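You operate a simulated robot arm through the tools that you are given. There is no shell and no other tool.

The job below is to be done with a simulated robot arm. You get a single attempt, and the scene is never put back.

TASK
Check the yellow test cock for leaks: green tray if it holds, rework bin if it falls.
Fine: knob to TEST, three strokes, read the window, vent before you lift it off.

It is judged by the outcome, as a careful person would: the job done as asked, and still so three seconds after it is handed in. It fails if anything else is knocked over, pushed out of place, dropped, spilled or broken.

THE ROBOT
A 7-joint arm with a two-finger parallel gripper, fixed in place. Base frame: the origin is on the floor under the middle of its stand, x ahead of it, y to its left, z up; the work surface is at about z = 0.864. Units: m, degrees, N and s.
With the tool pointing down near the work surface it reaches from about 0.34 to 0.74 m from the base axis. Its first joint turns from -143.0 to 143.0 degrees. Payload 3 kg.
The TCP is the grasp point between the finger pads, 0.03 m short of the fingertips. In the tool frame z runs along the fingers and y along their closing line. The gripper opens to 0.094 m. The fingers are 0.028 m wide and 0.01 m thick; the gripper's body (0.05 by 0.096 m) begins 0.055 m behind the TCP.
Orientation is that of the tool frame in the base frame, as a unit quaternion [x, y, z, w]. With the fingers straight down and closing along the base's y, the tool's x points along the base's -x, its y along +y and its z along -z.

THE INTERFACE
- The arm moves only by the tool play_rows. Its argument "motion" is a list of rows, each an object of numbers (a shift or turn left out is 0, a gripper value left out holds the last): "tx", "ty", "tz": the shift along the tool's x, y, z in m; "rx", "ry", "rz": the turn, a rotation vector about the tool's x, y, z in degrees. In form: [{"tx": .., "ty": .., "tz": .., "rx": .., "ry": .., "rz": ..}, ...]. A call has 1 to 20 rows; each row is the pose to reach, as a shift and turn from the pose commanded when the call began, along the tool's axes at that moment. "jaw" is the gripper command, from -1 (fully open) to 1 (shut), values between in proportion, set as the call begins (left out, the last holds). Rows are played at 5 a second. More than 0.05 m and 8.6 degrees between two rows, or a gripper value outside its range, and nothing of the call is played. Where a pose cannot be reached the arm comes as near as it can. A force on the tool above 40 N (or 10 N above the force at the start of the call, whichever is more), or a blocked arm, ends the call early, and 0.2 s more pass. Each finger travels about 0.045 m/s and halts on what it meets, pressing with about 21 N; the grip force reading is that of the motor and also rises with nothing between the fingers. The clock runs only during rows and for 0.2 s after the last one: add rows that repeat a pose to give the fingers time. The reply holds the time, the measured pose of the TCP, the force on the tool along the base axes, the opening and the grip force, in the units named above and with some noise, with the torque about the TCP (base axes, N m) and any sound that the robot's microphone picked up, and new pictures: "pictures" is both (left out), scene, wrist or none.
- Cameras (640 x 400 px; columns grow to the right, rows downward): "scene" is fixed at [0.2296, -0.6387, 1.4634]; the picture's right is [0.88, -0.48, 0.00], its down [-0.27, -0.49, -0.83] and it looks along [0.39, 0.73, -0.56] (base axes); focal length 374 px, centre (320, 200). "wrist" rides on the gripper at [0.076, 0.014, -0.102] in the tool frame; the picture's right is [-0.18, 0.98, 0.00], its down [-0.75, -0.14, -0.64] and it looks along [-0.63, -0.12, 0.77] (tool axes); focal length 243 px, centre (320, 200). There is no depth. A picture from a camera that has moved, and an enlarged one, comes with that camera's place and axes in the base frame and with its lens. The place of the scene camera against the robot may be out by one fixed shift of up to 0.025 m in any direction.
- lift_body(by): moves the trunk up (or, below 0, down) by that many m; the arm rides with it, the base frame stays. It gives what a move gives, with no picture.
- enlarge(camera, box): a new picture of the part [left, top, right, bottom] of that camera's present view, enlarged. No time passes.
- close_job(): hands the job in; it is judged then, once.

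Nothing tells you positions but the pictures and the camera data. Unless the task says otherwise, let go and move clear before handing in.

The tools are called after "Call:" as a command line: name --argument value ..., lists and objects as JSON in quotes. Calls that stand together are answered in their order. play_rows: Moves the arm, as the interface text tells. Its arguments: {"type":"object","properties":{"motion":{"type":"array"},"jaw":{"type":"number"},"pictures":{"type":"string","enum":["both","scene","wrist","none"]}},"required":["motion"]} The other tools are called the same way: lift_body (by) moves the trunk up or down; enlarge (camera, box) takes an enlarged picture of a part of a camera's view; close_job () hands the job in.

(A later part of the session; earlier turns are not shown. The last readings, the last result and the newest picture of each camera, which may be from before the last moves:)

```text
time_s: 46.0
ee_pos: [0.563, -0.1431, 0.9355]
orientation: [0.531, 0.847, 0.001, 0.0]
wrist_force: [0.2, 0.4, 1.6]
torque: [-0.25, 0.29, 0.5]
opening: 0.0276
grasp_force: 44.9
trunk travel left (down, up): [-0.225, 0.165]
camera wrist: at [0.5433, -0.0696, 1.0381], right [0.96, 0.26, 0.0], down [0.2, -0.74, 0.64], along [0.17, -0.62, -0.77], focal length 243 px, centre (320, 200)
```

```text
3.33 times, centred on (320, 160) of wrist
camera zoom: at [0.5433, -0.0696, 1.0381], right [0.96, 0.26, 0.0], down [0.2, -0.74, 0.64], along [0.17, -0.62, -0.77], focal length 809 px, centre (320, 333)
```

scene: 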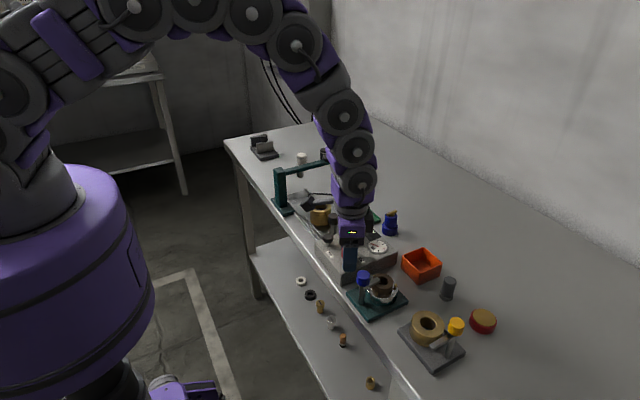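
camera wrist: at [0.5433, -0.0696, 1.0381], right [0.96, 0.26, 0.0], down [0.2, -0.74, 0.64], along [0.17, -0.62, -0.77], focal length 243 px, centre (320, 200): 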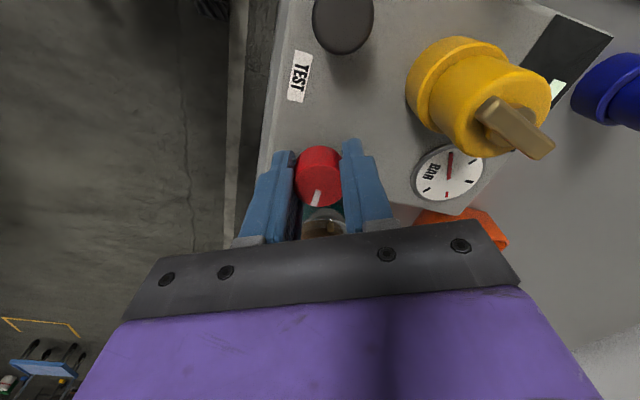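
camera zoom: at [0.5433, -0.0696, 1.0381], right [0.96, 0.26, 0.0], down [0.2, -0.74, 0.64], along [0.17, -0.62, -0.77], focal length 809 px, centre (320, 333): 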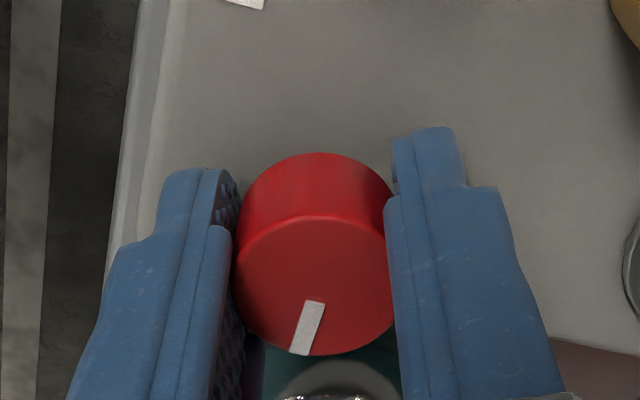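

Same stop again at about −92°, with 0.5 N·m. So the knob has two end positions, VENT (+x) and this one, which must be TEST. Pressure building on the gauge during the strokes will confirm that. I'll release, rise and look.

Call:
play_rows --motion '[{"rz": -3}, {"rz": -3}, {"rz": -3}, {"tz": -0.02, "rz": -3}, {"tz": -0.05, "rz": -3}, {"tz": -0.085, "rz": -3}, {"tz": -0.085, "rz": -3}]' --jaw 0.0 --pictures "both"

Call:
enlarge --camera "wrist" --box '[260, 0, 460, 160]'

Call:
enlarge --camera "scene" --box '[310, 200, 410, 290]'

```text
time_s: 47.6
ee_pos: [0.564, -0.1445, 1.0197]
orientation: [0.507, 0.862, -0.001, 0.0]
wrist_force: [-0.3, 0.6, 0.2]
torque: [0.02, -0.01, -0.02]
opening: 0.047
grasp_force: 0.1
trunk travel left (down, up): [-0.225, 0.165]
camera wrist: at [0.5401, -0.0719, 1.1227], right [0.95, 0.31, 0.0], down [0.24, -0.73, 0.64], along [0.2, -0.61, -0.77], focal length 243 px, centre (320, 200)
```

scene: 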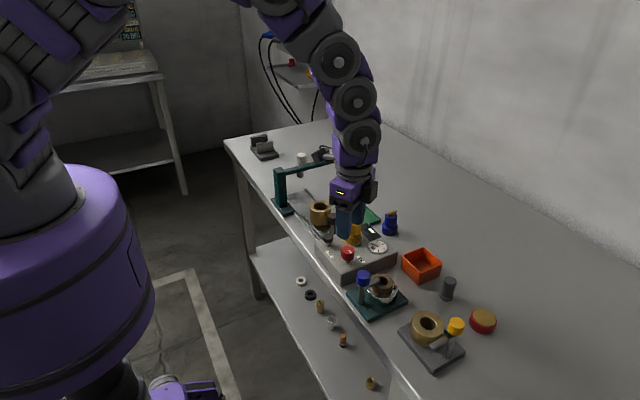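
wrist: 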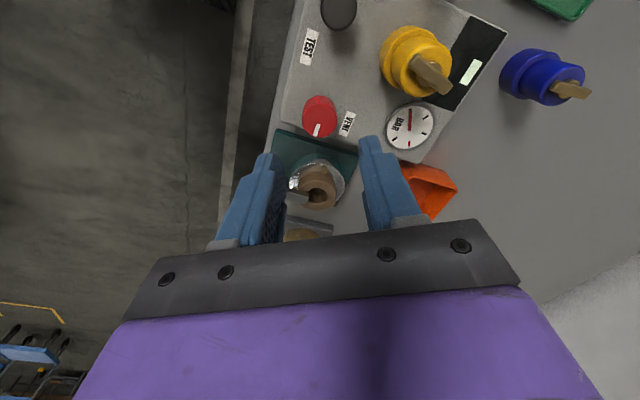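

```text
2.50 times, centred on (360, 80) of wrist
camera zoom: at [0.5401, -0.0719, 1.1227], right [0.95, 0.31, 0.0], down [0.24, -0.73, 0.64], along [0.2, -0.61, -0.77], focal length 606 px, centre (220, 500)
```

zoom: 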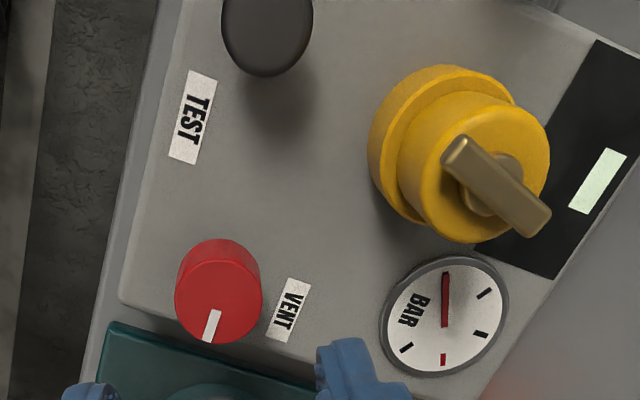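

```text
4.44 times, centred on (360, 245) of scene
camera zoom: at [0.2296, -0.6387, 1.4634], right [0.88, -0.48, 0.0], down [-0.27, -0.49, -0.83], along [0.39, 0.73, -0.56], focal length 1660 px, centre (142, 0)
```

zoom: 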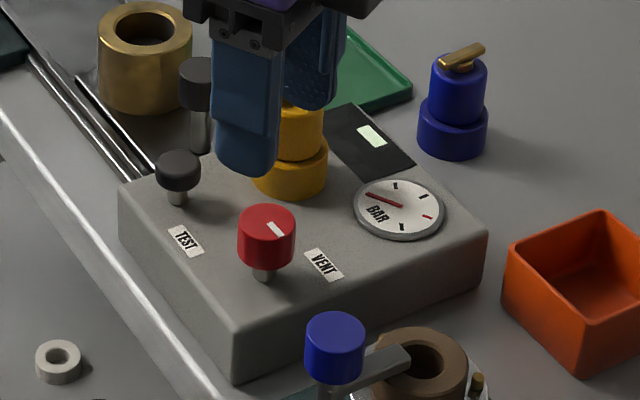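

The cock is still seated, the pointer is at the −y stop, and the gauge needle is at rest. I'll look closely at the window and pump before stroking.

Call:
enlarge --camera "scene" --box '[380, 220, 420, 245]'

Call:
enlarge --camera "wrist" --box '[380, 20, 520, 160]'

Call:
enlarge --camera "scene" --box '[370, 215, 420, 255]'

```text
16.00 times, centred on (400, 232) of scene
camera zoom: at [0.2296, -0.6387, 1.4634], right [0.88, -0.48, 0.0], down [-0.27, -0.49, -0.83], along [0.39, 0.73, -0.56], focal length 5977 px, centre (-960, -320)
```

zoom: 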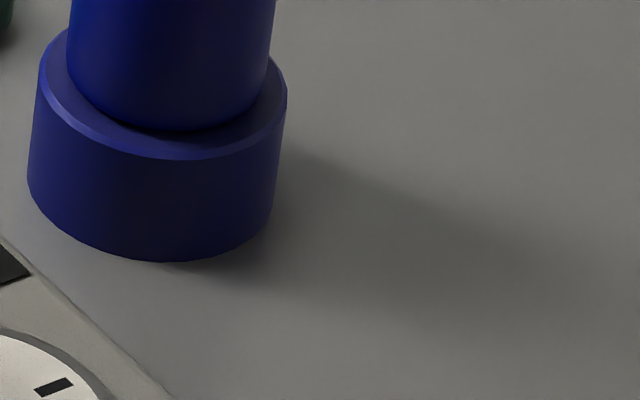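

```text
2.86 times, centred on (450, 90) of wrist
camera zoom: at [0.5401, -0.0719, 1.1227], right [0.95, 0.31, 0.0], down [0.24, -0.73, 0.64], along [0.2, -0.61, -0.77], focal length 693 px, centre (-51, 514)
```

zoom: 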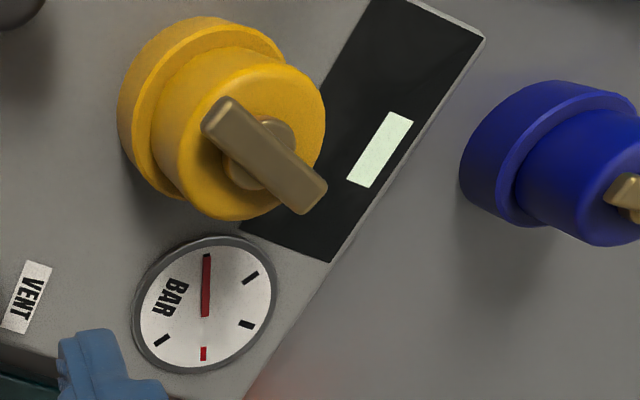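

```text
10.00 times, centred on (395, 235) of scene
camera zoom: at [0.2296, -0.6387, 1.4634], right [0.88, -0.48, 0.0], down [-0.27, -0.49, -0.83], along [0.39, 0.73, -0.56], focal length 3735 px, centre (-430, -150)
```

zoom: 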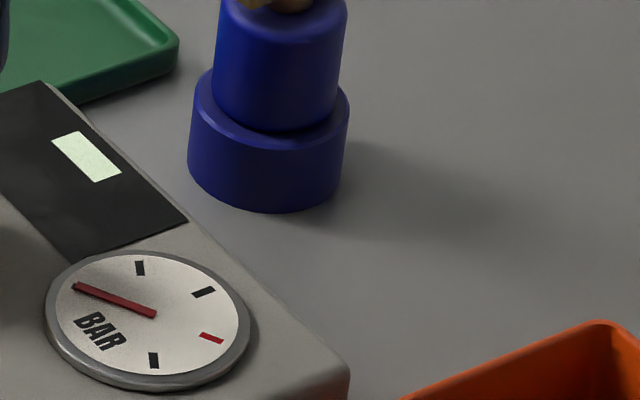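

The window shows a single lit bar and the needle is at its rest mark. I'll close the fingers and move above the black pump knob.

Call:
play_rows --motion '[{"tx": 0.008, "ty": 0.0033, "rz": -7.6}, {"tx": 0.0162, "ty": 0.0066, "rz": -15.2}, {"tx": 0.0243, "ty": 0.0099, "rz": -22.8}, {"tx": 0.0324, "ty": 0.0132, "rz": -30.4}, {"tx": 0.0405, "ty": 0.0165, "rz": -38}, {"tx": 0.0487, "ty": 0.0198, "rz": -45.7}, {"tx": 0.0568, "ty": 0.0231, "rz": -53.3}, {"tx": 0.0649, "ty": 0.0264, "rz": -60.9}, {"tx": 0.0649, "ty": 0.0264, "rz": -60.9}]' --jaw 1 --pictures "both"

Call:
enlarge --camera "wrist" --box '[240, 50, 400, 190]'

Call:
enlarge --camera "scene" --box '[310, 200, 410, 290]'

```text
time_s: 49.6
ee_pos: [0.5549, -0.0733, 1.0197]
orientation: [0.001, 1.0, 0.0, -0.001]
wrist_force: [-0.8, 0.0, 0.1]
torque: [-0.03, 0.02, 0.02]
opening: 0.0
grasp_force: 20.9
trunk travel left (down, up): [-0.225, 0.165]
camera wrist: at [0.4788, -0.0594, 1.1226], right [0.19, 0.98, 0.0], down [0.75, -0.14, 0.64], along [0.63, -0.12, -0.77], focal length 243 px, centre (320, 200)
```

scene: 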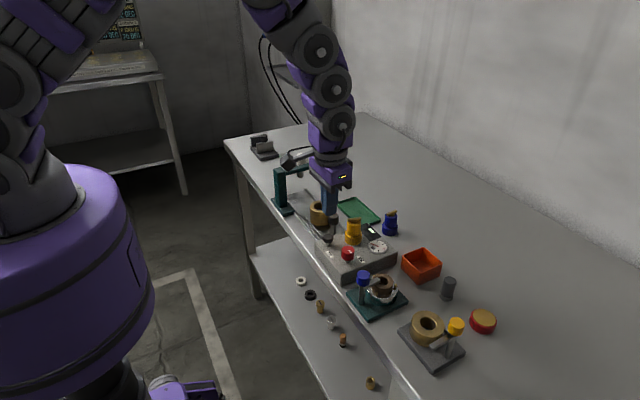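
wrist: 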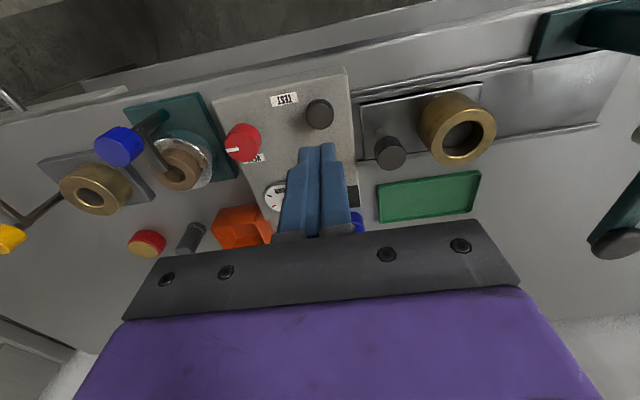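

```text
2.86 times, centred on (320, 120) of wrist
camera zoom: at [0.4788, -0.0594, 1.1226], right [0.19, 0.98, 0.0], down [0.75, -0.14, 0.64], along [0.63, -0.12, -0.77], focal length 693 px, centre (320, 429)
```

zoom: 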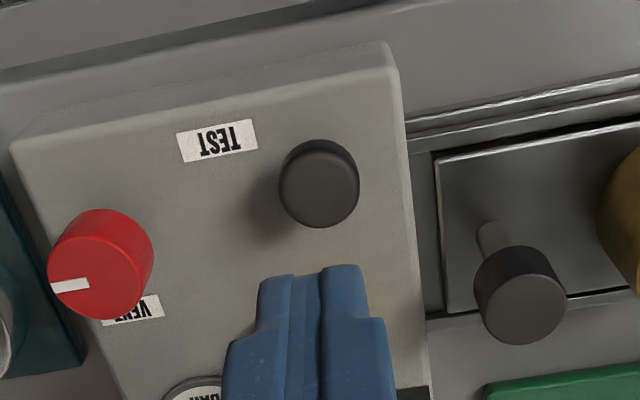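

```text
4.44 times, centred on (360, 245) of scene
camera zoom: at [0.2296, -0.6387, 1.4634], right [0.88, -0.48, 0.0], down [-0.27, -0.49, -0.83], along [0.39, 0.73, -0.56], focal length 1660 px, centre (142, 0)
```

zoom: 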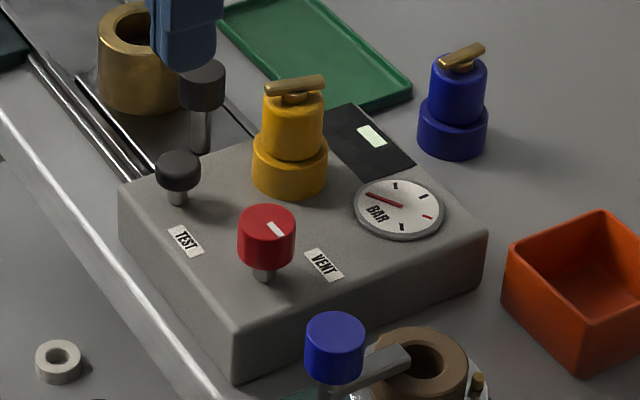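

The pointer sits at the −y stop and the pump knob is right under the fingertips. I'll come down to just above it, then press carefully to learn the stroke.

Call:
play_rows --motion '[{"tz": 0.02}, {"tz": 0.04}, {"tz": 0.056}, {"tz": 0.062}, {"tz": 0.062}]' --pictures "scene"

Call:
enlarge --camera "scene" --box '[310, 200, 410, 290]'

```text
time_s: 50.8
ee_pos: [0.5562, -0.0731, 0.9568]
orientation: [0.001, 1.0, -0.001, 0.0]
wrist_force: [-0.5, 0.1, 1.0]
torque: [-0.01, 0.01, 0.0]
opening: 0.0
grasp_force: 20.8
trunk travel left (down, up): [-0.225, 0.165]
```

scene: 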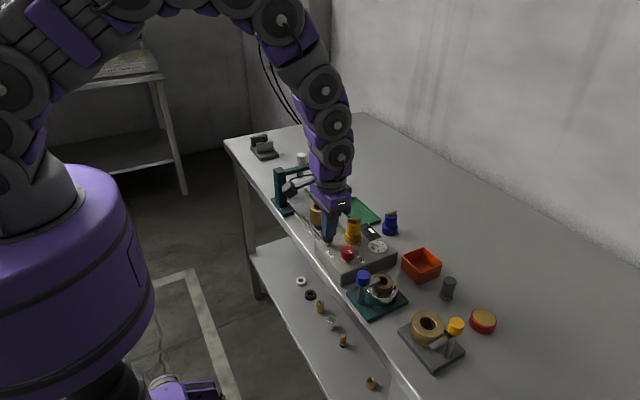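

```text
4.44 times, centred on (360, 245) of scene
camera zoom: at [0.2296, -0.6387, 1.4634], right [0.88, -0.48, 0.0], down [-0.27, -0.49, -0.83], along [0.39, 0.73, -0.56], focal length 1660 px, centre (142, 0)
```

zoom: 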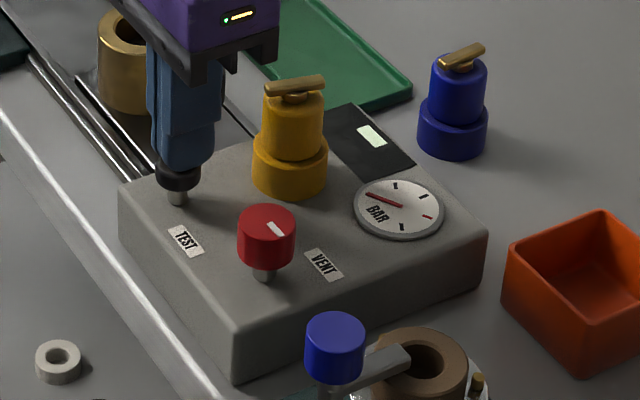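

Call:
play_rows --motion '[{"tz": 0.004}, {"tz": 0.008}, {"tz": 0.011}, {"tz": 0.014}, {"tz": 0.014}]' --pictures "scene"

Call:
enlarge --camera "scene" --box '[310, 200, 410, 290]'

```text
time_s: 52.0
ee_pos: [0.5552, -0.0748, 0.9453]
orientation: [0.001, 1.0, 0.0, 0.001]
wrist_force: [1.0, -1.9, 14.9]
torque: [-0.04, 0.11, 0.06]
opening: 0.0
grasp_force: 20.7
trunk travel left (down, up): [-0.225, 0.165]
heard: click
```

scene: 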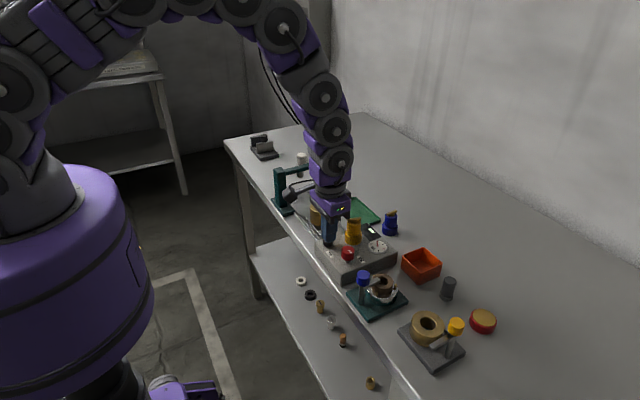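

```text
4.44 times, centred on (360, 245) of scene
camera zoom: at [0.2296, -0.6387, 1.4634], right [0.88, -0.48, 0.0], down [-0.27, -0.49, -0.83], along [0.39, 0.73, -0.56], focal length 1660 px, centre (142, 0)
```

zoom: 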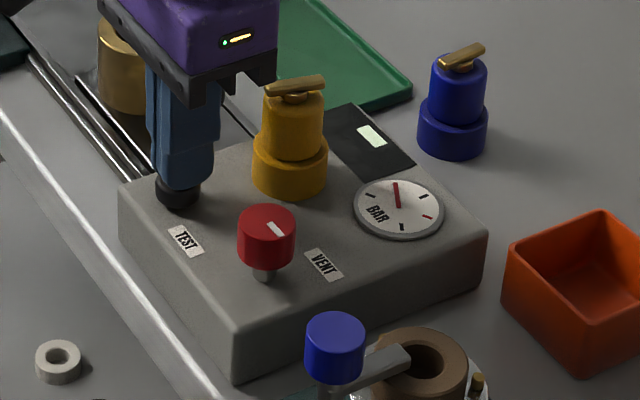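

I heard a click and the gauge rose one mark, so the line is pressurised and this knob position is TEST. That was stroke one. I'll release fully before the second.

Call:
play_rows --motion '[{"tz": -0.006}, {"tz": -0.012}, {"tz": -0.016}, {"tz": -0.016}, {"tz": -0.016}]' --pictures "scene"

Call:
enlarge --camera "scene" --box '[310, 200, 410, 290]'

```text
time_s: 53.2
ee_pos: [0.5561, -0.0737, 0.9608]
orientation: [0.0, 1.0, 0.0, -0.001]
wrist_force: [-0.9, 0.0, 0.6]
torque: [-0.03, -0.03, 0.0]
opening: 0.0001
grasp_force: 20.9
trunk travel left (down, up): [-0.225, 0.165]
```

scene: 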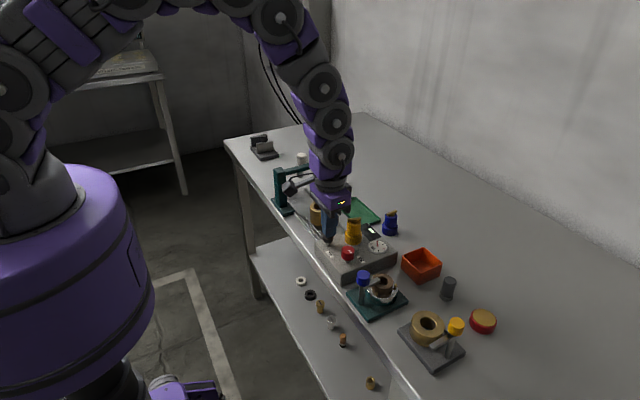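

```text
4.44 times, centred on (360, 245) of scene
camera zoom: at [0.2296, -0.6387, 1.4634], right [0.88, -0.48, 0.0], down [-0.27, -0.49, -0.83], along [0.39, 0.73, -0.56], focal length 1660 px, centre (142, 0)
```

zoom: 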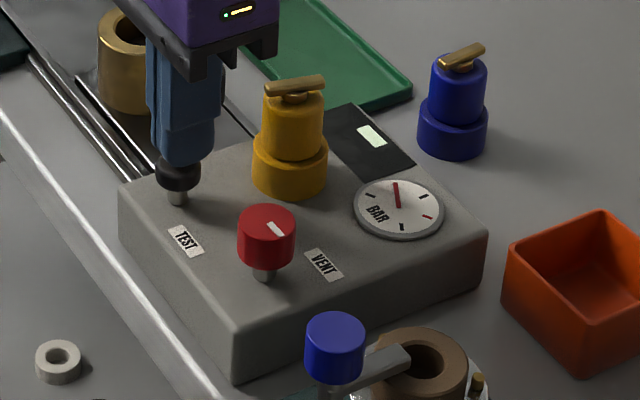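

The pump knob sprang back. Second stroke: press and release.

Call:
play_rows --motion '[{"tz": 0.005}, {"tz": 0.01}, {"tz": 0.013}, {"tz": 0.016}, {"tz": 0.016}]' --pictures "scene"

Call:
enlarge --camera "scene" --box '[310, 200, 410, 290]'

Call:
play_rows --motion '[{"tz": -0.006}, {"tz": -0.012}, {"tz": -0.016}, {"tz": -0.016}, {"tz": -0.016}]' --pictures "scene"

Call:
enlarge --camera "scene" --box '[310, 200, 410, 290]'

```text
time_s: 54.4
ee_pos: [0.5544, -0.0731, 0.9465]
orientation: [0.001, 1.0, 0.0, 0.001]
wrist_force: [-2.1, 1.0, 11.8]
torque: [-0.02, 0.12, 0.02]
opening: 0.0001
grasp_force: 21.0
trunk travel left (down, up): [-0.225, 0.165]
heard: click
```

scene: 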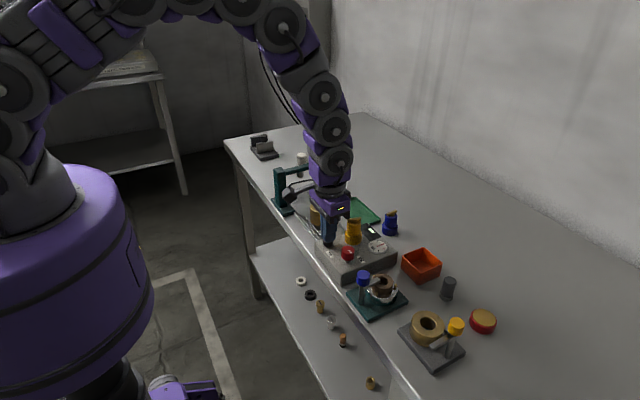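

```text
4.44 times, centred on (360, 245) of scene
camera zoom: at [0.2296, -0.6387, 1.4634], right [0.88, -0.48, 0.0], down [-0.27, -0.49, -0.83], along [0.39, 0.73, -0.56], focal length 1660 px, centre (142, 0)
```

zoom: 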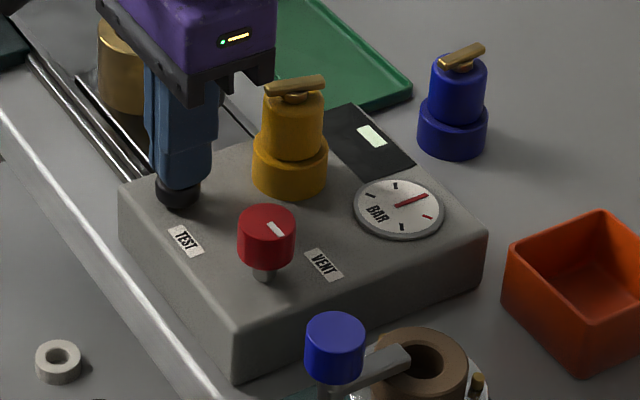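

```text
time_s: 55.6
ee_pos: [0.5552, -0.0725, 0.9605]
orientation: [0.001, 1.0, 0.0, 0.0]
wrist_force: [-0.6, 0.0, -0.3]
torque: [-0.03, 0.0, 0.01]
opening: 0.0001
grasp_force: 20.6
trunk travel left (down, up): [-0.225, 0.165]
```

scene: 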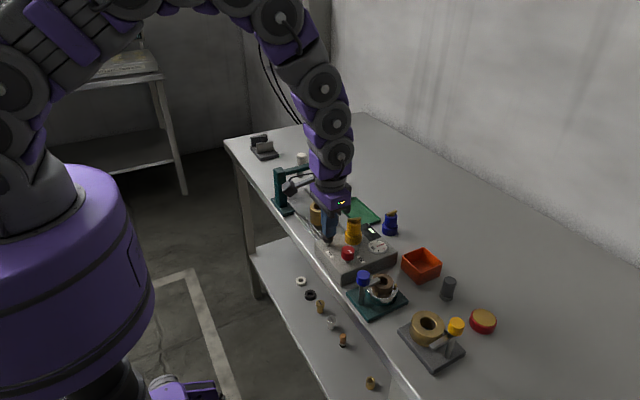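

```text
4.44 times, centred on (360, 245) of scene
camera zoom: at [0.2296, -0.6387, 1.4634], right [0.88, -0.48, 0.0], down [-0.27, -0.49, -0.83], along [0.39, 0.73, -0.56], focal length 1660 px, centre (142, 0)
```

zoom: 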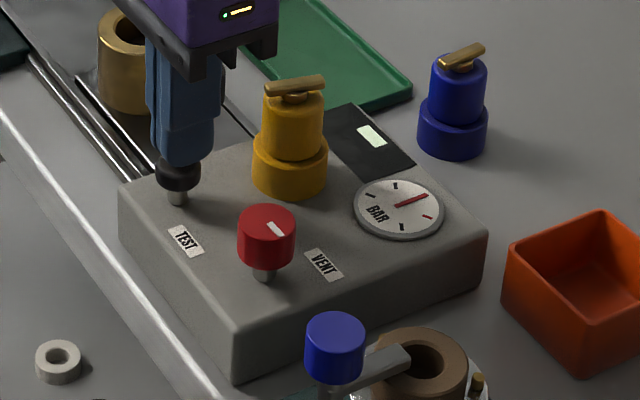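

Stroke two clicked and the needle is on the second mark. Third stroke.

Call:
play_rows --motion '[{"tz": 0.005}, {"tz": 0.01}, {"tz": 0.013}, {"tz": 0.016}, {"tz": 0.016}]' --pictures "scene"

Call:
enlarge --camera "scene" --box '[360, 210, 410, 255]'

Call:
play_rows --motion '[{"tz": -0.006}, {"tz": -0.012}, {"tz": -0.016}]' --pictures "scene"

Call:
enlarge --camera "scene" --box '[360, 210, 410, 255]'

```text
time_s: 56.8
ee_pos: [0.5554, -0.0738, 0.9448]
orientation: [0.001, 1.0, 0.0, 0.0]
wrist_force: [-2.9, 0.5, 9.4]
torque: [0.0, 0.14, 0.02]
opening: 0.0
grasp_force: 21.1
trunk travel left (down, up): [-0.225, 0.165]
heard: click
```

scene: 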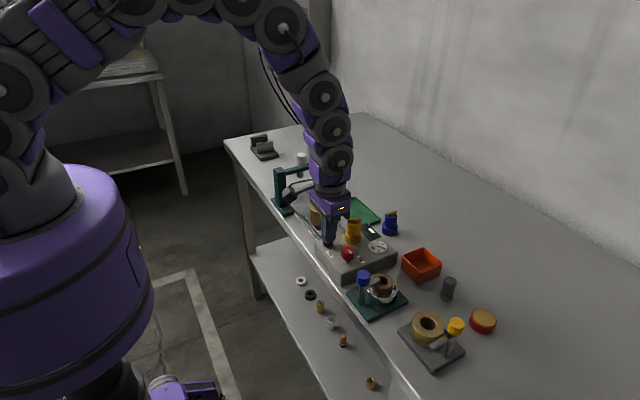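

```text
8.89 times, centred on (385, 232) of scene
camera zoom: at [0.2296, -0.6387, 1.4634], right [0.88, -0.48, 0.0], down [-0.27, -0.49, -0.83], along [0.39, 0.73, -0.56], focal length 3320 px, centre (-258, -89)
```

zoom: 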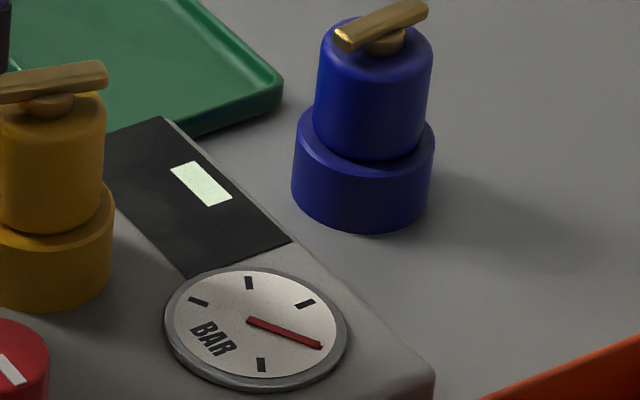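

```text
time_s: 57.6
ee_pos: [0.5549, -0.0747, 0.9621]
orientation: [0.001, 1.0, 0.0, 0.001]
wrist_force: [0.0, -0.2, 0.1]
torque: [-0.01, 0.0, 0.0]
opening: 0.0002
grasp_force: 20.7
trunk travel left (down, up): [-0.225, 0.165]
```

scene: 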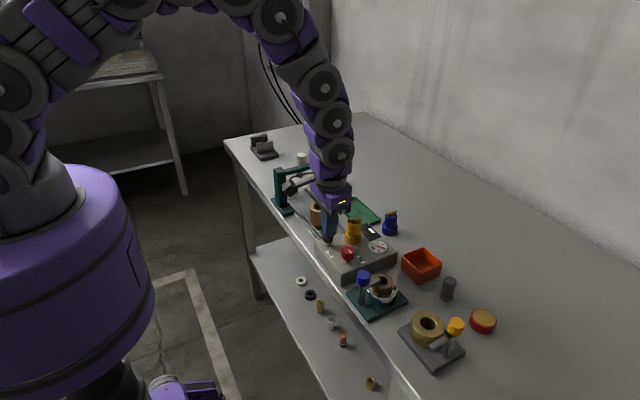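

```text
8.89 times, centred on (385, 232) of scene
camera zoom: at [0.2296, -0.6387, 1.4634], right [0.88, -0.48, 0.0], down [-0.27, -0.49, -0.83], along [0.39, 0.73, -0.56], focal length 3320 px, centre (-258, -89)
```

zoom: 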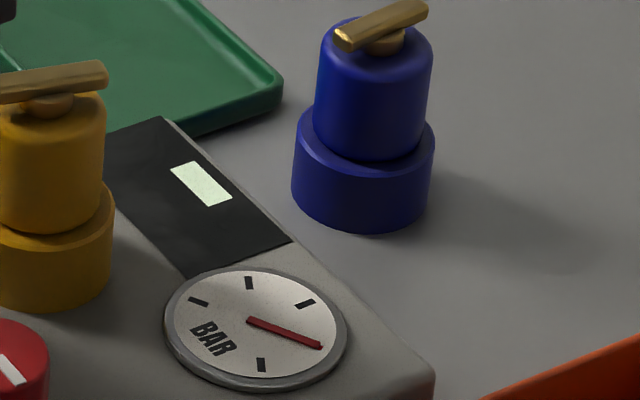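

The third click put the needle on the red mark. Now I'll wait without touching anything and watch the gauge and window for a drop.

Call:
play_rows --motion '[{"tz": -0.02}, {"tz": -0.04}, {"tz": -0.04}, {"tz": -0.04}, {"tz": -0.04}, {"tz": -0.04}, {"tz": -0.04}, {"tz": -0.04}, {"tz": -0.04}, {"tz": -0.04}, {"tz": -0.04}, {"tz": -0.04}, {"tz": -0.04}, {"tz": -0.04}, {"tz": -0.04}]' --pictures "scene"

Call:
enlarge --camera "scene" --box '[360, 210, 410, 255]'

```text
time_s: 60.8
ee_pos: [0.5538, -0.0732, 1.0005]
orientation: [0.001, 1.0, 0.0, 0.0]
wrist_force: [-0.7, 0.0, 0.8]
torque: [0.0, -0.02, -0.01]
opening: 0.0
grasp_force: 20.9
trunk travel left (down, up): [-0.225, 0.165]
```

scene: 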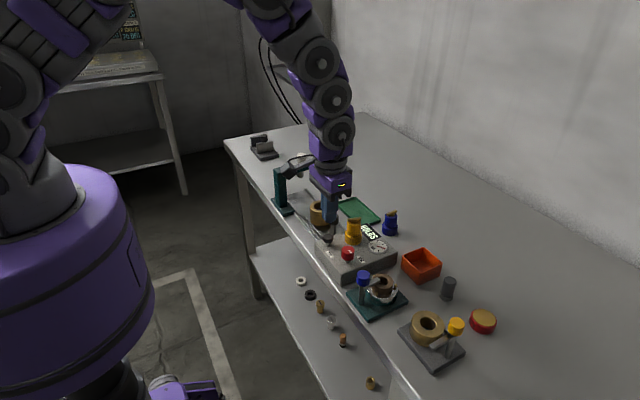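

```text
8.89 times, centred on (385, 232) of scene
camera zoom: at [0.2296, -0.6387, 1.4634], right [0.88, -0.48, 0.0], down [-0.27, -0.49, -0.83], along [0.39, 0.73, -0.56], focal length 3320 px, centre (-258, -89)
```

zoom: 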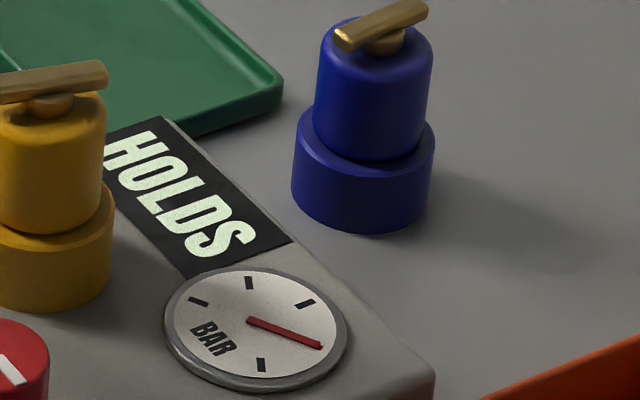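

The window reads HOLDS, so the cock goes to the green tray, after venting. I'll return to the red knob to turn it back to VENT.

Call:
play_rows --motion '[{"tx": -0.001, "ty": -0.009, "tz": -0.015, "rz": 7.5}, {"tx": -0.0022, "ty": -0.018, "tz": -0.02, "rz": 15}, {"tx": -0.0033, "ty": -0.027, "tz": -0.02, "rz": 22.5}, {"tx": -0.0044, "ty": -0.036, "tz": -0.02, "rz": 30}, {"tx": -0.0055, "ty": -0.045, "tz": -0.02, "rz": 37.5}, {"tx": -0.0066, "ty": -0.054, "tz": -0.02, "rz": 45}, {"tx": -0.0077, "ty": -0.063, "tz": -0.02, "rz": 52.5}, {"tx": -0.0087, "ty": -0.0718, "tz": -0.02, "rz": 60}, {"tx": -0.0087, "ty": -0.0718, "tz": -0.02, "rz": 60}]' --jaw 0.0 --pictures "both"

Call:
enlarge --camera "wrist" --box '[240, 60, 400, 180]'

```text
time_s: 62.8
ee_pos: [0.5632, -0.1459, 1.021]
orientation: [0.501, 0.865, 0.0, 0.001]
wrist_force: [0.3, 0.8, -0.1]
torque: [-0.01, -0.04, 0.01]
opening: 0.047
grasp_force: 0.1
trunk travel left (down, up): [-0.225, 0.165]
camera wrist: at [0.5379, -0.0735, 1.1238], right [0.94, 0.33, 0.0], down [0.25, -0.72, 0.64], along [0.21, -0.61, -0.77], focal length 243 px, centre (320, 200)
```

scene: 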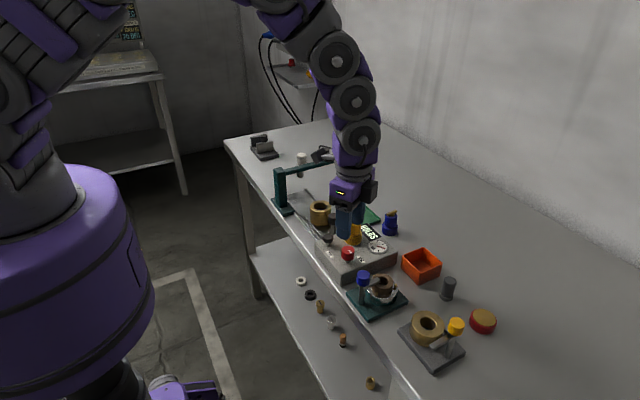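
wrist: 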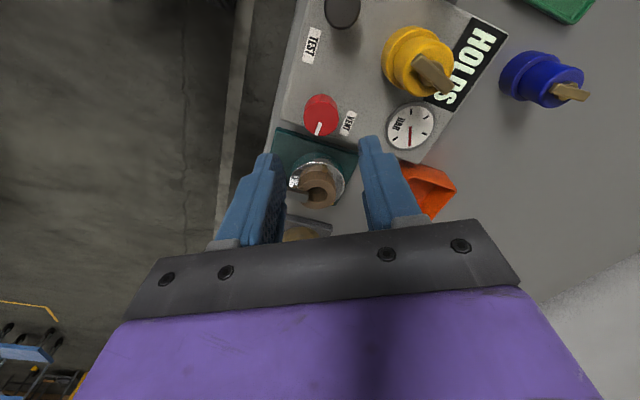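

```text
3.33 times, centred on (320, 120) of wrist
camera zoom: at [0.5379, -0.0735, 1.1238], right [0.94, 0.33, 0.0], down [0.25, -0.72, 0.64], along [0.21, -0.61, -0.77], focal length 809 px, centre (320, 467)
```

zoom: 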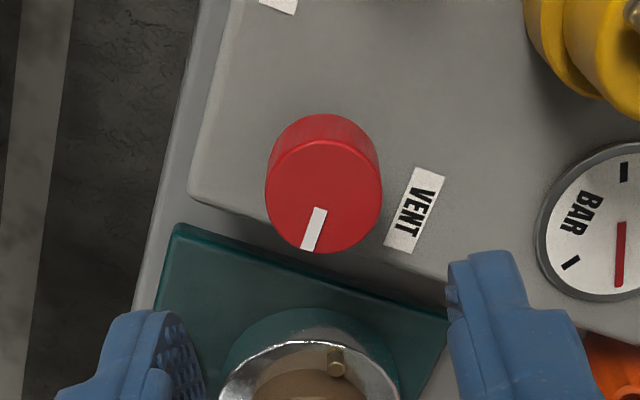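

Call:
play_rows --motion '[{"tx": 0.0025, "ty": 0.001, "tz": 0.02}, {"tx": 0.0025, "ty": 0.001, "tz": 0.04}, {"tx": 0.0025, "ty": 0.001, "tz": 0.06}, {"tx": 0.0025, "ty": 0.001, "tz": 0.077}, {"tx": 0.0025, "ty": 0.001, "tz": 0.086}, {"tx": 0.0025, "ty": 0.001, "tz": 0.086}]' --pictures "wrist"

Call:
enlarge --camera "wrist" --box '[240, 100, 400, 220]'

```text
time_s: 64.2
ee_pos: [0.5635, -0.1425, 0.9333]
orientation: [0.501, 0.865, 0.0, 0.0]
wrist_force: [0.4, 0.1, -0.3]
torque: [-0.02, 0.01, 0.01]
opening: 0.0471
grasp_force: 0.1
trunk travel left (down, up): [-0.225, 0.165]
camera wrist: at [0.5382, -0.0701, 1.0363], right [0.94, 0.33, 0.0], down [0.25, -0.72, 0.64], along [0.21, -0.61, -0.77], focal length 243 px, centre (320, 200)
```

wrist: 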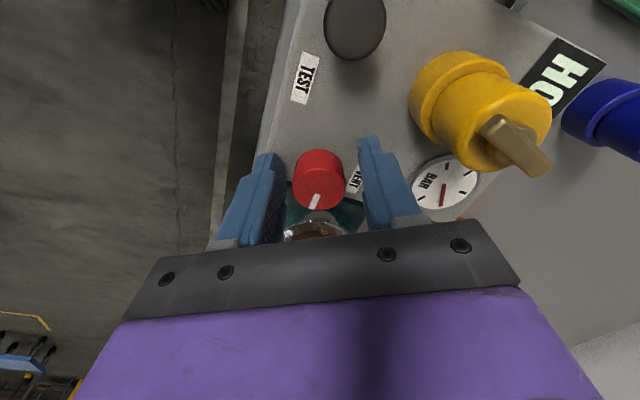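

```text
3.33 times, centred on (320, 160) of wrist
camera zoom: at [0.5382, -0.0701, 1.0363], right [0.94, 0.33, 0.0], down [0.25, -0.72, 0.64], along [0.21, -0.61, -0.77], focal length 809 px, centre (320, 333)
```

zoom: 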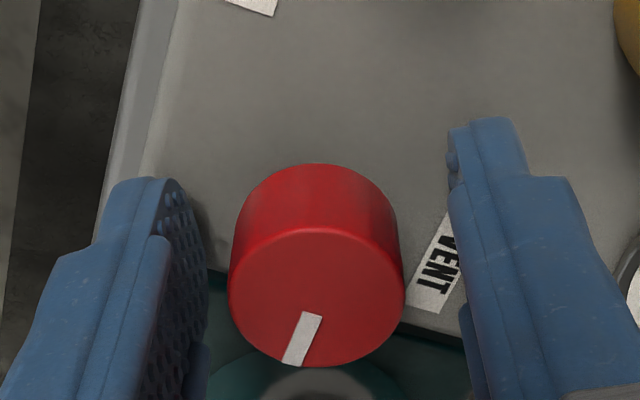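

Call:
play_rows --motion '[{"tx": -0.002}, {"tx": -0.002}]' --pictures "none"

Call:
play_rows --motion '[{"tz": 0}, {"tz": 0}, {"tz": 0}, {"tz": 0}]' --jaw 1 --pictures "none"

Call:
play_rows --motion '[{"rz": -7}, {"rz": -14}, {"rz": -21}, {"rz": -28}, {"rz": -35}, {"rz": -42}, {"rz": -49}, {"rz": -56}, {"rz": -63}, {"rz": -70}, {"rz": -70}]' --pictures "wrist"

Call:
enlarge --camera "wrist" --box '[240, 100, 400, 220]'

```text
time_s: 64.8
ee_pos: [0.564, -0.1447, 0.9326]
orientation: [0.501, 0.866, 0.0, 0.0]
wrist_force: [0.0, 0.5, -0.4]
torque: [0.0, 0.01, 0.03]
opening: 0.047
grasp_force: 0.0
trunk travel left (down, up): [-0.225, 0.165]
```

```text
time_s: 65.8
ee_pos: [0.5642, -0.1447, 0.9348]
orientation: [0.501, 0.865, 0.0, 0.001]
wrist_force: [-1.9, -0.7, -1.1]
torque: [-0.24, 0.27, -0.01]
opening: 0.0278
grasp_force: 45.6
trunk travel left (down, up): [-0.225, 0.165]
```

```text
time_s: 68.2
ee_pos: [0.5644, -0.1418, 0.9323]
orientation: [-0.087, 0.996, -0.001, -0.001]
wrist_force: [1.3, 15.4, -30.5]
torque: [0.52, -0.79, 0.01]
opening: 0.0276
grasp_force: 45.5
trunk travel left (down, up): [-0.225, 0.165]
camera wrist: at [0.4879, -0.1424, 1.0366], right [0.01, 1.0, 0.0], down [0.77, -0.01, 0.64], along [0.64, -0.01, -0.77], focal length 243 px, centre (320, 200)
```

wrist: 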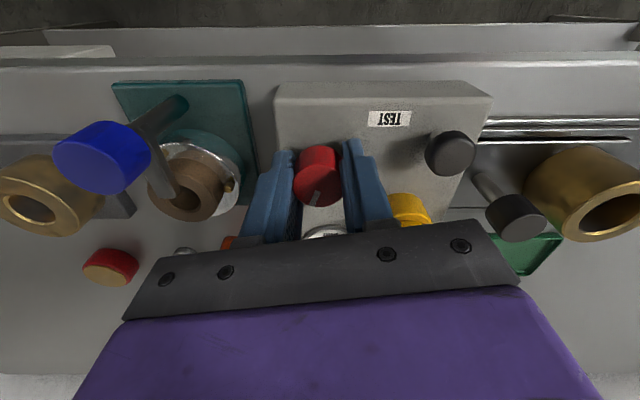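

```text
3.33 times, centred on (320, 160) of wrist
camera zoom: at [0.4879, -0.1424, 1.0366], right [0.01, 1.0, 0.0], down [0.77, -0.01, 0.64], along [0.64, -0.01, -0.77], focal length 809 px, centre (320, 333)
```

zoom: 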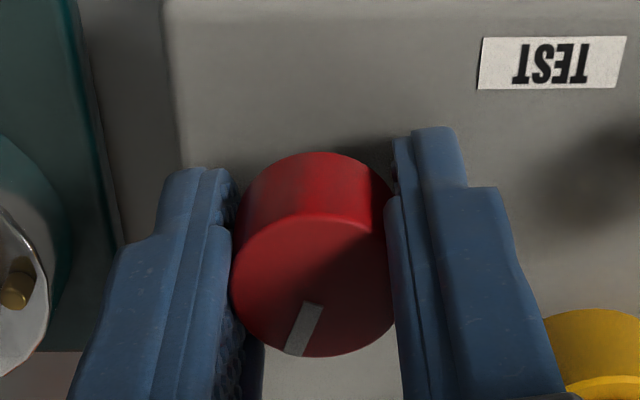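

The knob is following; the pointer is near −22°. Some strain has built up between hand and knob, so I'll release, re-centre and re-grip before the last part.

Call:
play_rows --motion '[{"tz": 0}, {"tz": 0}, {"tz": 0}, {"tz": 0}]' --jaw 0.0 --pictures "wrist"

Call:
enlarge --camera "wrist" --box '[240, 100, 400, 220]'

Call:
enlarge --camera "scene" --box '[310, 200, 410, 290]'

```text
time_s: 69.2
ee_pos: [0.564, -0.145, 0.9343]
orientation: [-0.087, 0.996, 0.0, 0.0]
wrist_force: [0.2, -0.5, 0.4]
torque: [0.0, 0.05, 0.03]
opening: 0.0472
grasp_force: 0.0
trunk travel left (down, up): [-0.225, 0.165]
camera wrist: at [0.4871, -0.1444, 1.0377], right [0.01, 1.0, 0.0], down [0.77, -0.01, 0.64], along [0.64, -0.01, -0.77], focal length 243 px, centre (320, 200)
```

wrist: 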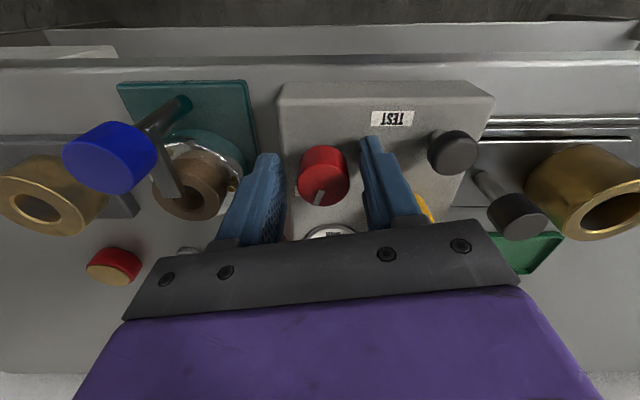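

```text
3.33 times, centred on (320, 160) of wrist
camera zoom: at [0.4871, -0.1444, 1.0377], right [0.01, 1.0, 0.0], down [0.77, -0.01, 0.64], along [0.64, -0.01, -0.77], focal length 809 px, centre (320, 333)
```

zoom: 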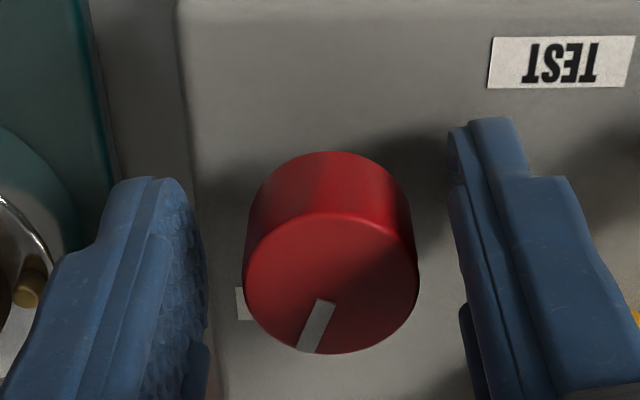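

```text
4.44 times, centred on (360, 245) of scene
camera zoom: at [0.2296, -0.6387, 1.4634], right [0.88, -0.48, 0.0], down [-0.27, -0.49, -0.83], along [0.39, 0.73, -0.56], focal length 1660 px, centre (142, 0)
```

zoom: 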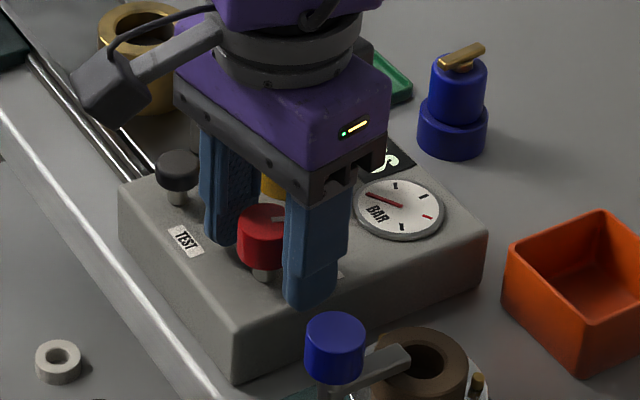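

The gauge is already back at zero, so pressure is released. I'll finish the turn to the full VENT stop.

Call:
play_rows --motion '[{"ty": 0.0015}, {"ty": 0.0015}]' --pictures "none"

Call:
play_rows --motion '[{"tz": 0}, {"tz": 0}, {"tz": 0}, {"tz": 0}]' --jaw 1 --pictures "none"

Call:
play_rows --motion '[{"rz": -5}, {"rz": -10}, {"rz": -15}, {"rz": -20}, {"rz": -25}, {"rz": -25}]' --pictures "wrist"

Call:
enlarge --camera "wrist" --box '[240, 100, 400, 220]'

```text
time_s: 69.8
ee_pos: [0.5628, -0.1426, 0.9341]
orientation: [-0.087, 0.996, 0.0, 0.0]
wrist_force: [-0.3, 0.1, 0.2]
torque: [-0.01, 0.0, 0.01]
opening: 0.047
grasp_force: 0.1
trunk travel left (down, up): [-0.225, 0.165]
```

```text
time_s: 70.8
ee_pos: [0.5645, -0.1424, 0.9352]
orientation: [-0.086, 0.996, 0.0, 0.001]
wrist_force: [-0.9, 1.9, -0.9]
torque: [-0.21, -0.11, 0.0]
opening: 0.0277
grasp_force: 45.0
trunk travel left (down, up): [-0.225, 0.165]
```

```text
time_s: 72.2
ee_pos: [0.5636, -0.1432, 0.9351]
orientation: [-0.3, 0.954, -0.001, 0.0]
wrist_force: [-1.4, 4.5, 5.2]
torque: [0.32, 0.15, -0.5]
opening: 0.0279
grasp_force: 44.9
trunk travel left (down, up): [-0.225, 0.165]
camera wrist: at [0.4934, -0.175, 1.0375], right [-0.41, 0.91, 0.0], down [0.7, 0.32, 0.64], along [0.59, 0.26, -0.77], focal length 243 px, centre (320, 200)
```

wrist: 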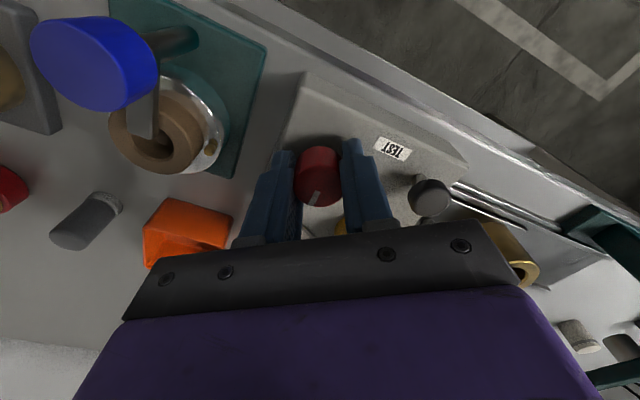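

```text
3.33 times, centred on (320, 160) of wrist
camera zoom: at [0.4934, -0.175, 1.0375], right [-0.41, 0.91, 0.0], down [0.7, 0.32, 0.64], along [0.59, 0.26, -0.77], focal length 809 px, centre (320, 333)
```

zoom: 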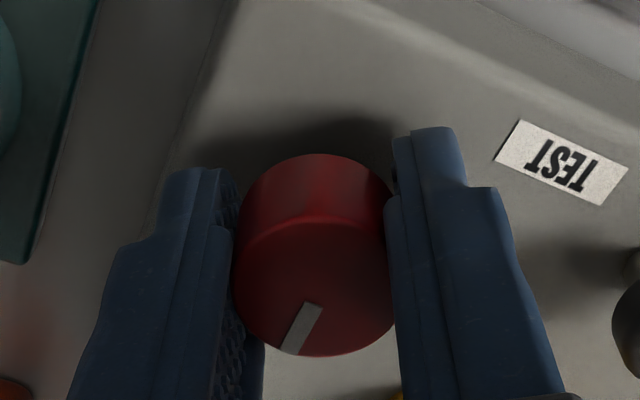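

The pointer is back at +x, at the VENT stop. I'll release, rise, and turn back to zero yaw above the cock.

Call:
play_rows --motion '[{"rz": 2}, {"rz": 2}, {"rz": 2}, {"tz": -0.02, "rz": 2}, {"tz": -0.05, "rz": 2}, {"tz": -0.09, "rz": 2}, {"tz": -0.09, "rz": 2}]' --jaw 0.0 --pictures "both"

Call:
enlarge --camera "scene" --box '[310, 200, 410, 290]'

```text
time_s: 73.8
ee_pos: [0.5629, -0.1421, 1.0248]
orientation: [-0.283, 0.959, 0.001, 0.0]
wrist_force: [-0.4, -0.3, 0.1]
torque: [0.0, 0.02, 0.02]
opening: 0.0472
grasp_force: 0.1
trunk travel left (down, up): [-0.225, 0.165]
camera wrist: at [0.4928, -0.1719, 1.1273], right [-0.38, 0.93, 0.0], down [0.71, 0.29, 0.64], along [0.59, 0.24, -0.77], focal length 243 px, centre (320, 200)
```

scene: 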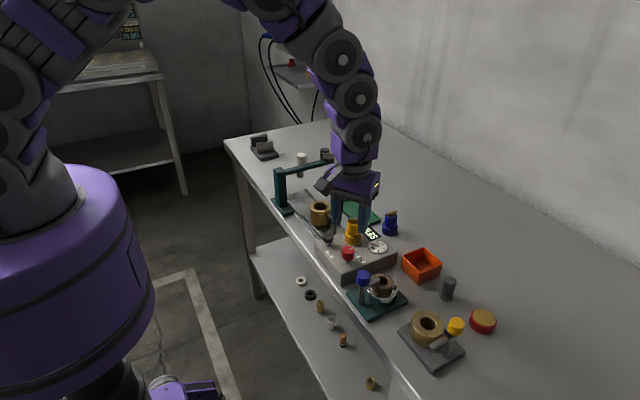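
wrist: 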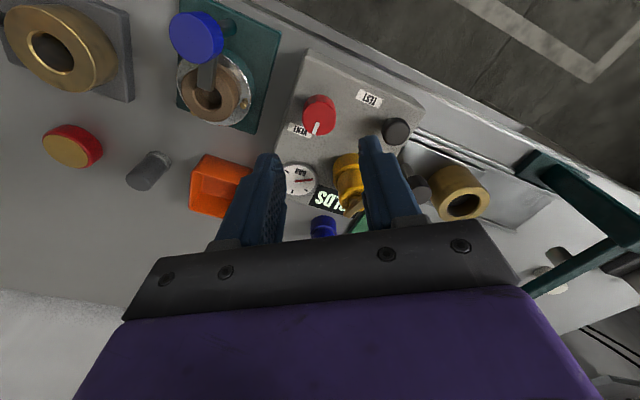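

```text
4.44 times, centred on (360, 245) of scene
camera zoom: at [0.2296, -0.6387, 1.4634], right [0.88, -0.48, 0.0], down [-0.27, -0.49, -0.83], along [0.39, 0.73, -0.56], focal length 1660 px, centre (142, 0)
```

zoom: 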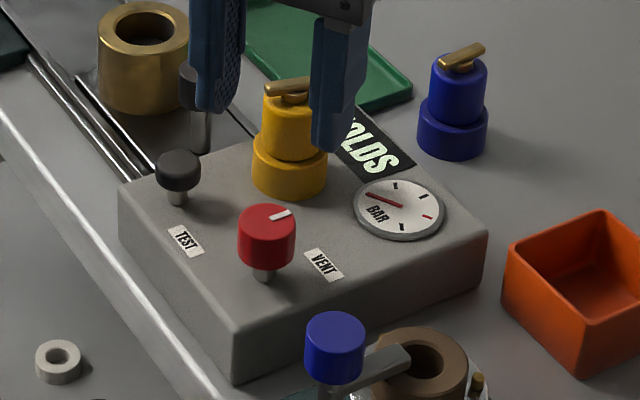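

Vented: the gauge is at zero and the pointer at VENT. I'll move above the cock with the fingers on either side of its body.

Call:
play_rows --motion '[{"tz": -0.01}, {"tx": -0.015, "ty": 0.0038, "tz": -0.01, "rz": 6.6}, {"tx": -0.03, "ty": 0.0075, "tz": -0.01, "rz": 13.2}, {"tx": -0.046, "ty": 0.0113, "tz": -0.01, "rz": 19.8}, {"tx": -0.061, "ty": 0.015, "tz": -0.01, "rz": 26.4}, {"tx": -0.076, "ty": 0.0188, "tz": -0.01, "rz": 32.9}, {"tx": -0.076, "ty": 0.0188, "tz": -0.01, "rz": 32.9}]' --jaw 0.05 --pictures "both"

Call:
enlarge --camera "wrist" --box '[250, 60, 390, 180]'

```text
time_s: 75.4
ee_pos: [0.6171, -0.0864, 1.0335]
orientation: [0.001, 1.0, -0.001, 0.0]
wrist_force: [0.3, 0.2, 0.4]
torque: [-0.01, 0.02, -0.02]
opening: 0.0447
grasp_force: 0.1
trunk travel left (down, up): [-0.225, 0.165]
camera wrist: at [0.5419, -0.0732, 1.1368], right [0.19, 0.98, 0.0], down [0.75, -0.14, 0.64], along [0.63, -0.12, -0.77], focal length 243 px, centre (320, 200)
```

scene: 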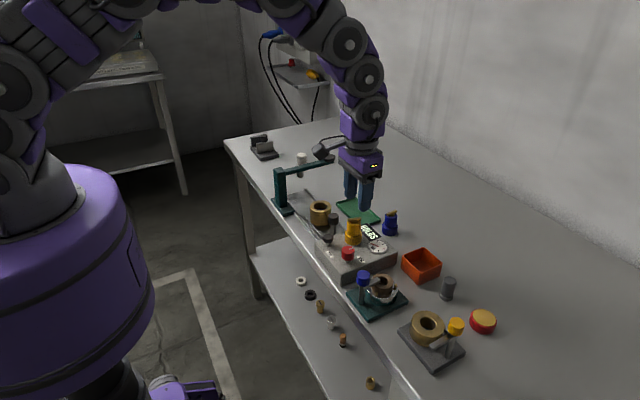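
wrist: 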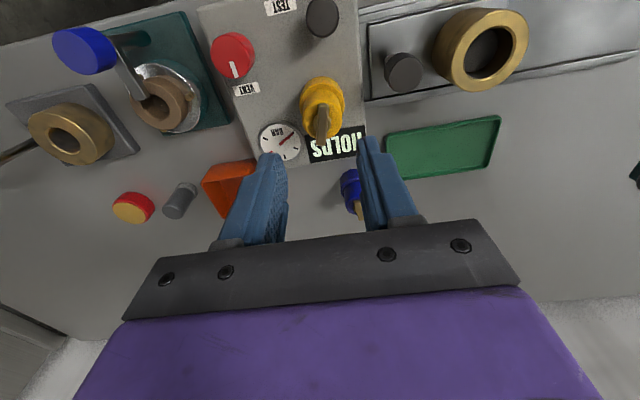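

```text
3.33 times, centred on (320, 120) of wrist
camera zoom: at [0.5419, -0.0732, 1.1368], right [0.19, 0.98, 0.0], down [0.75, -0.14, 0.64], along [0.63, -0.12, -0.77], focal length 809 px, centre (320, 467)
```

zoom: 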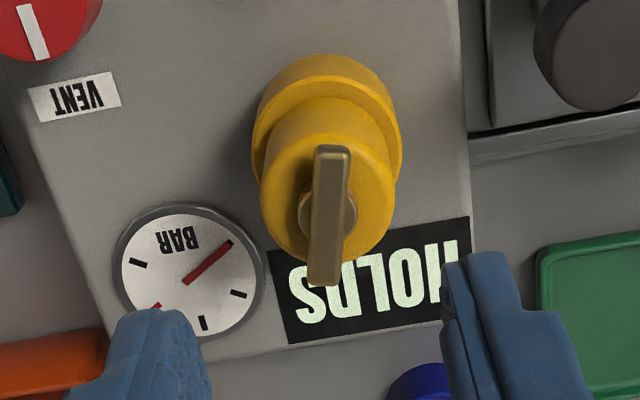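

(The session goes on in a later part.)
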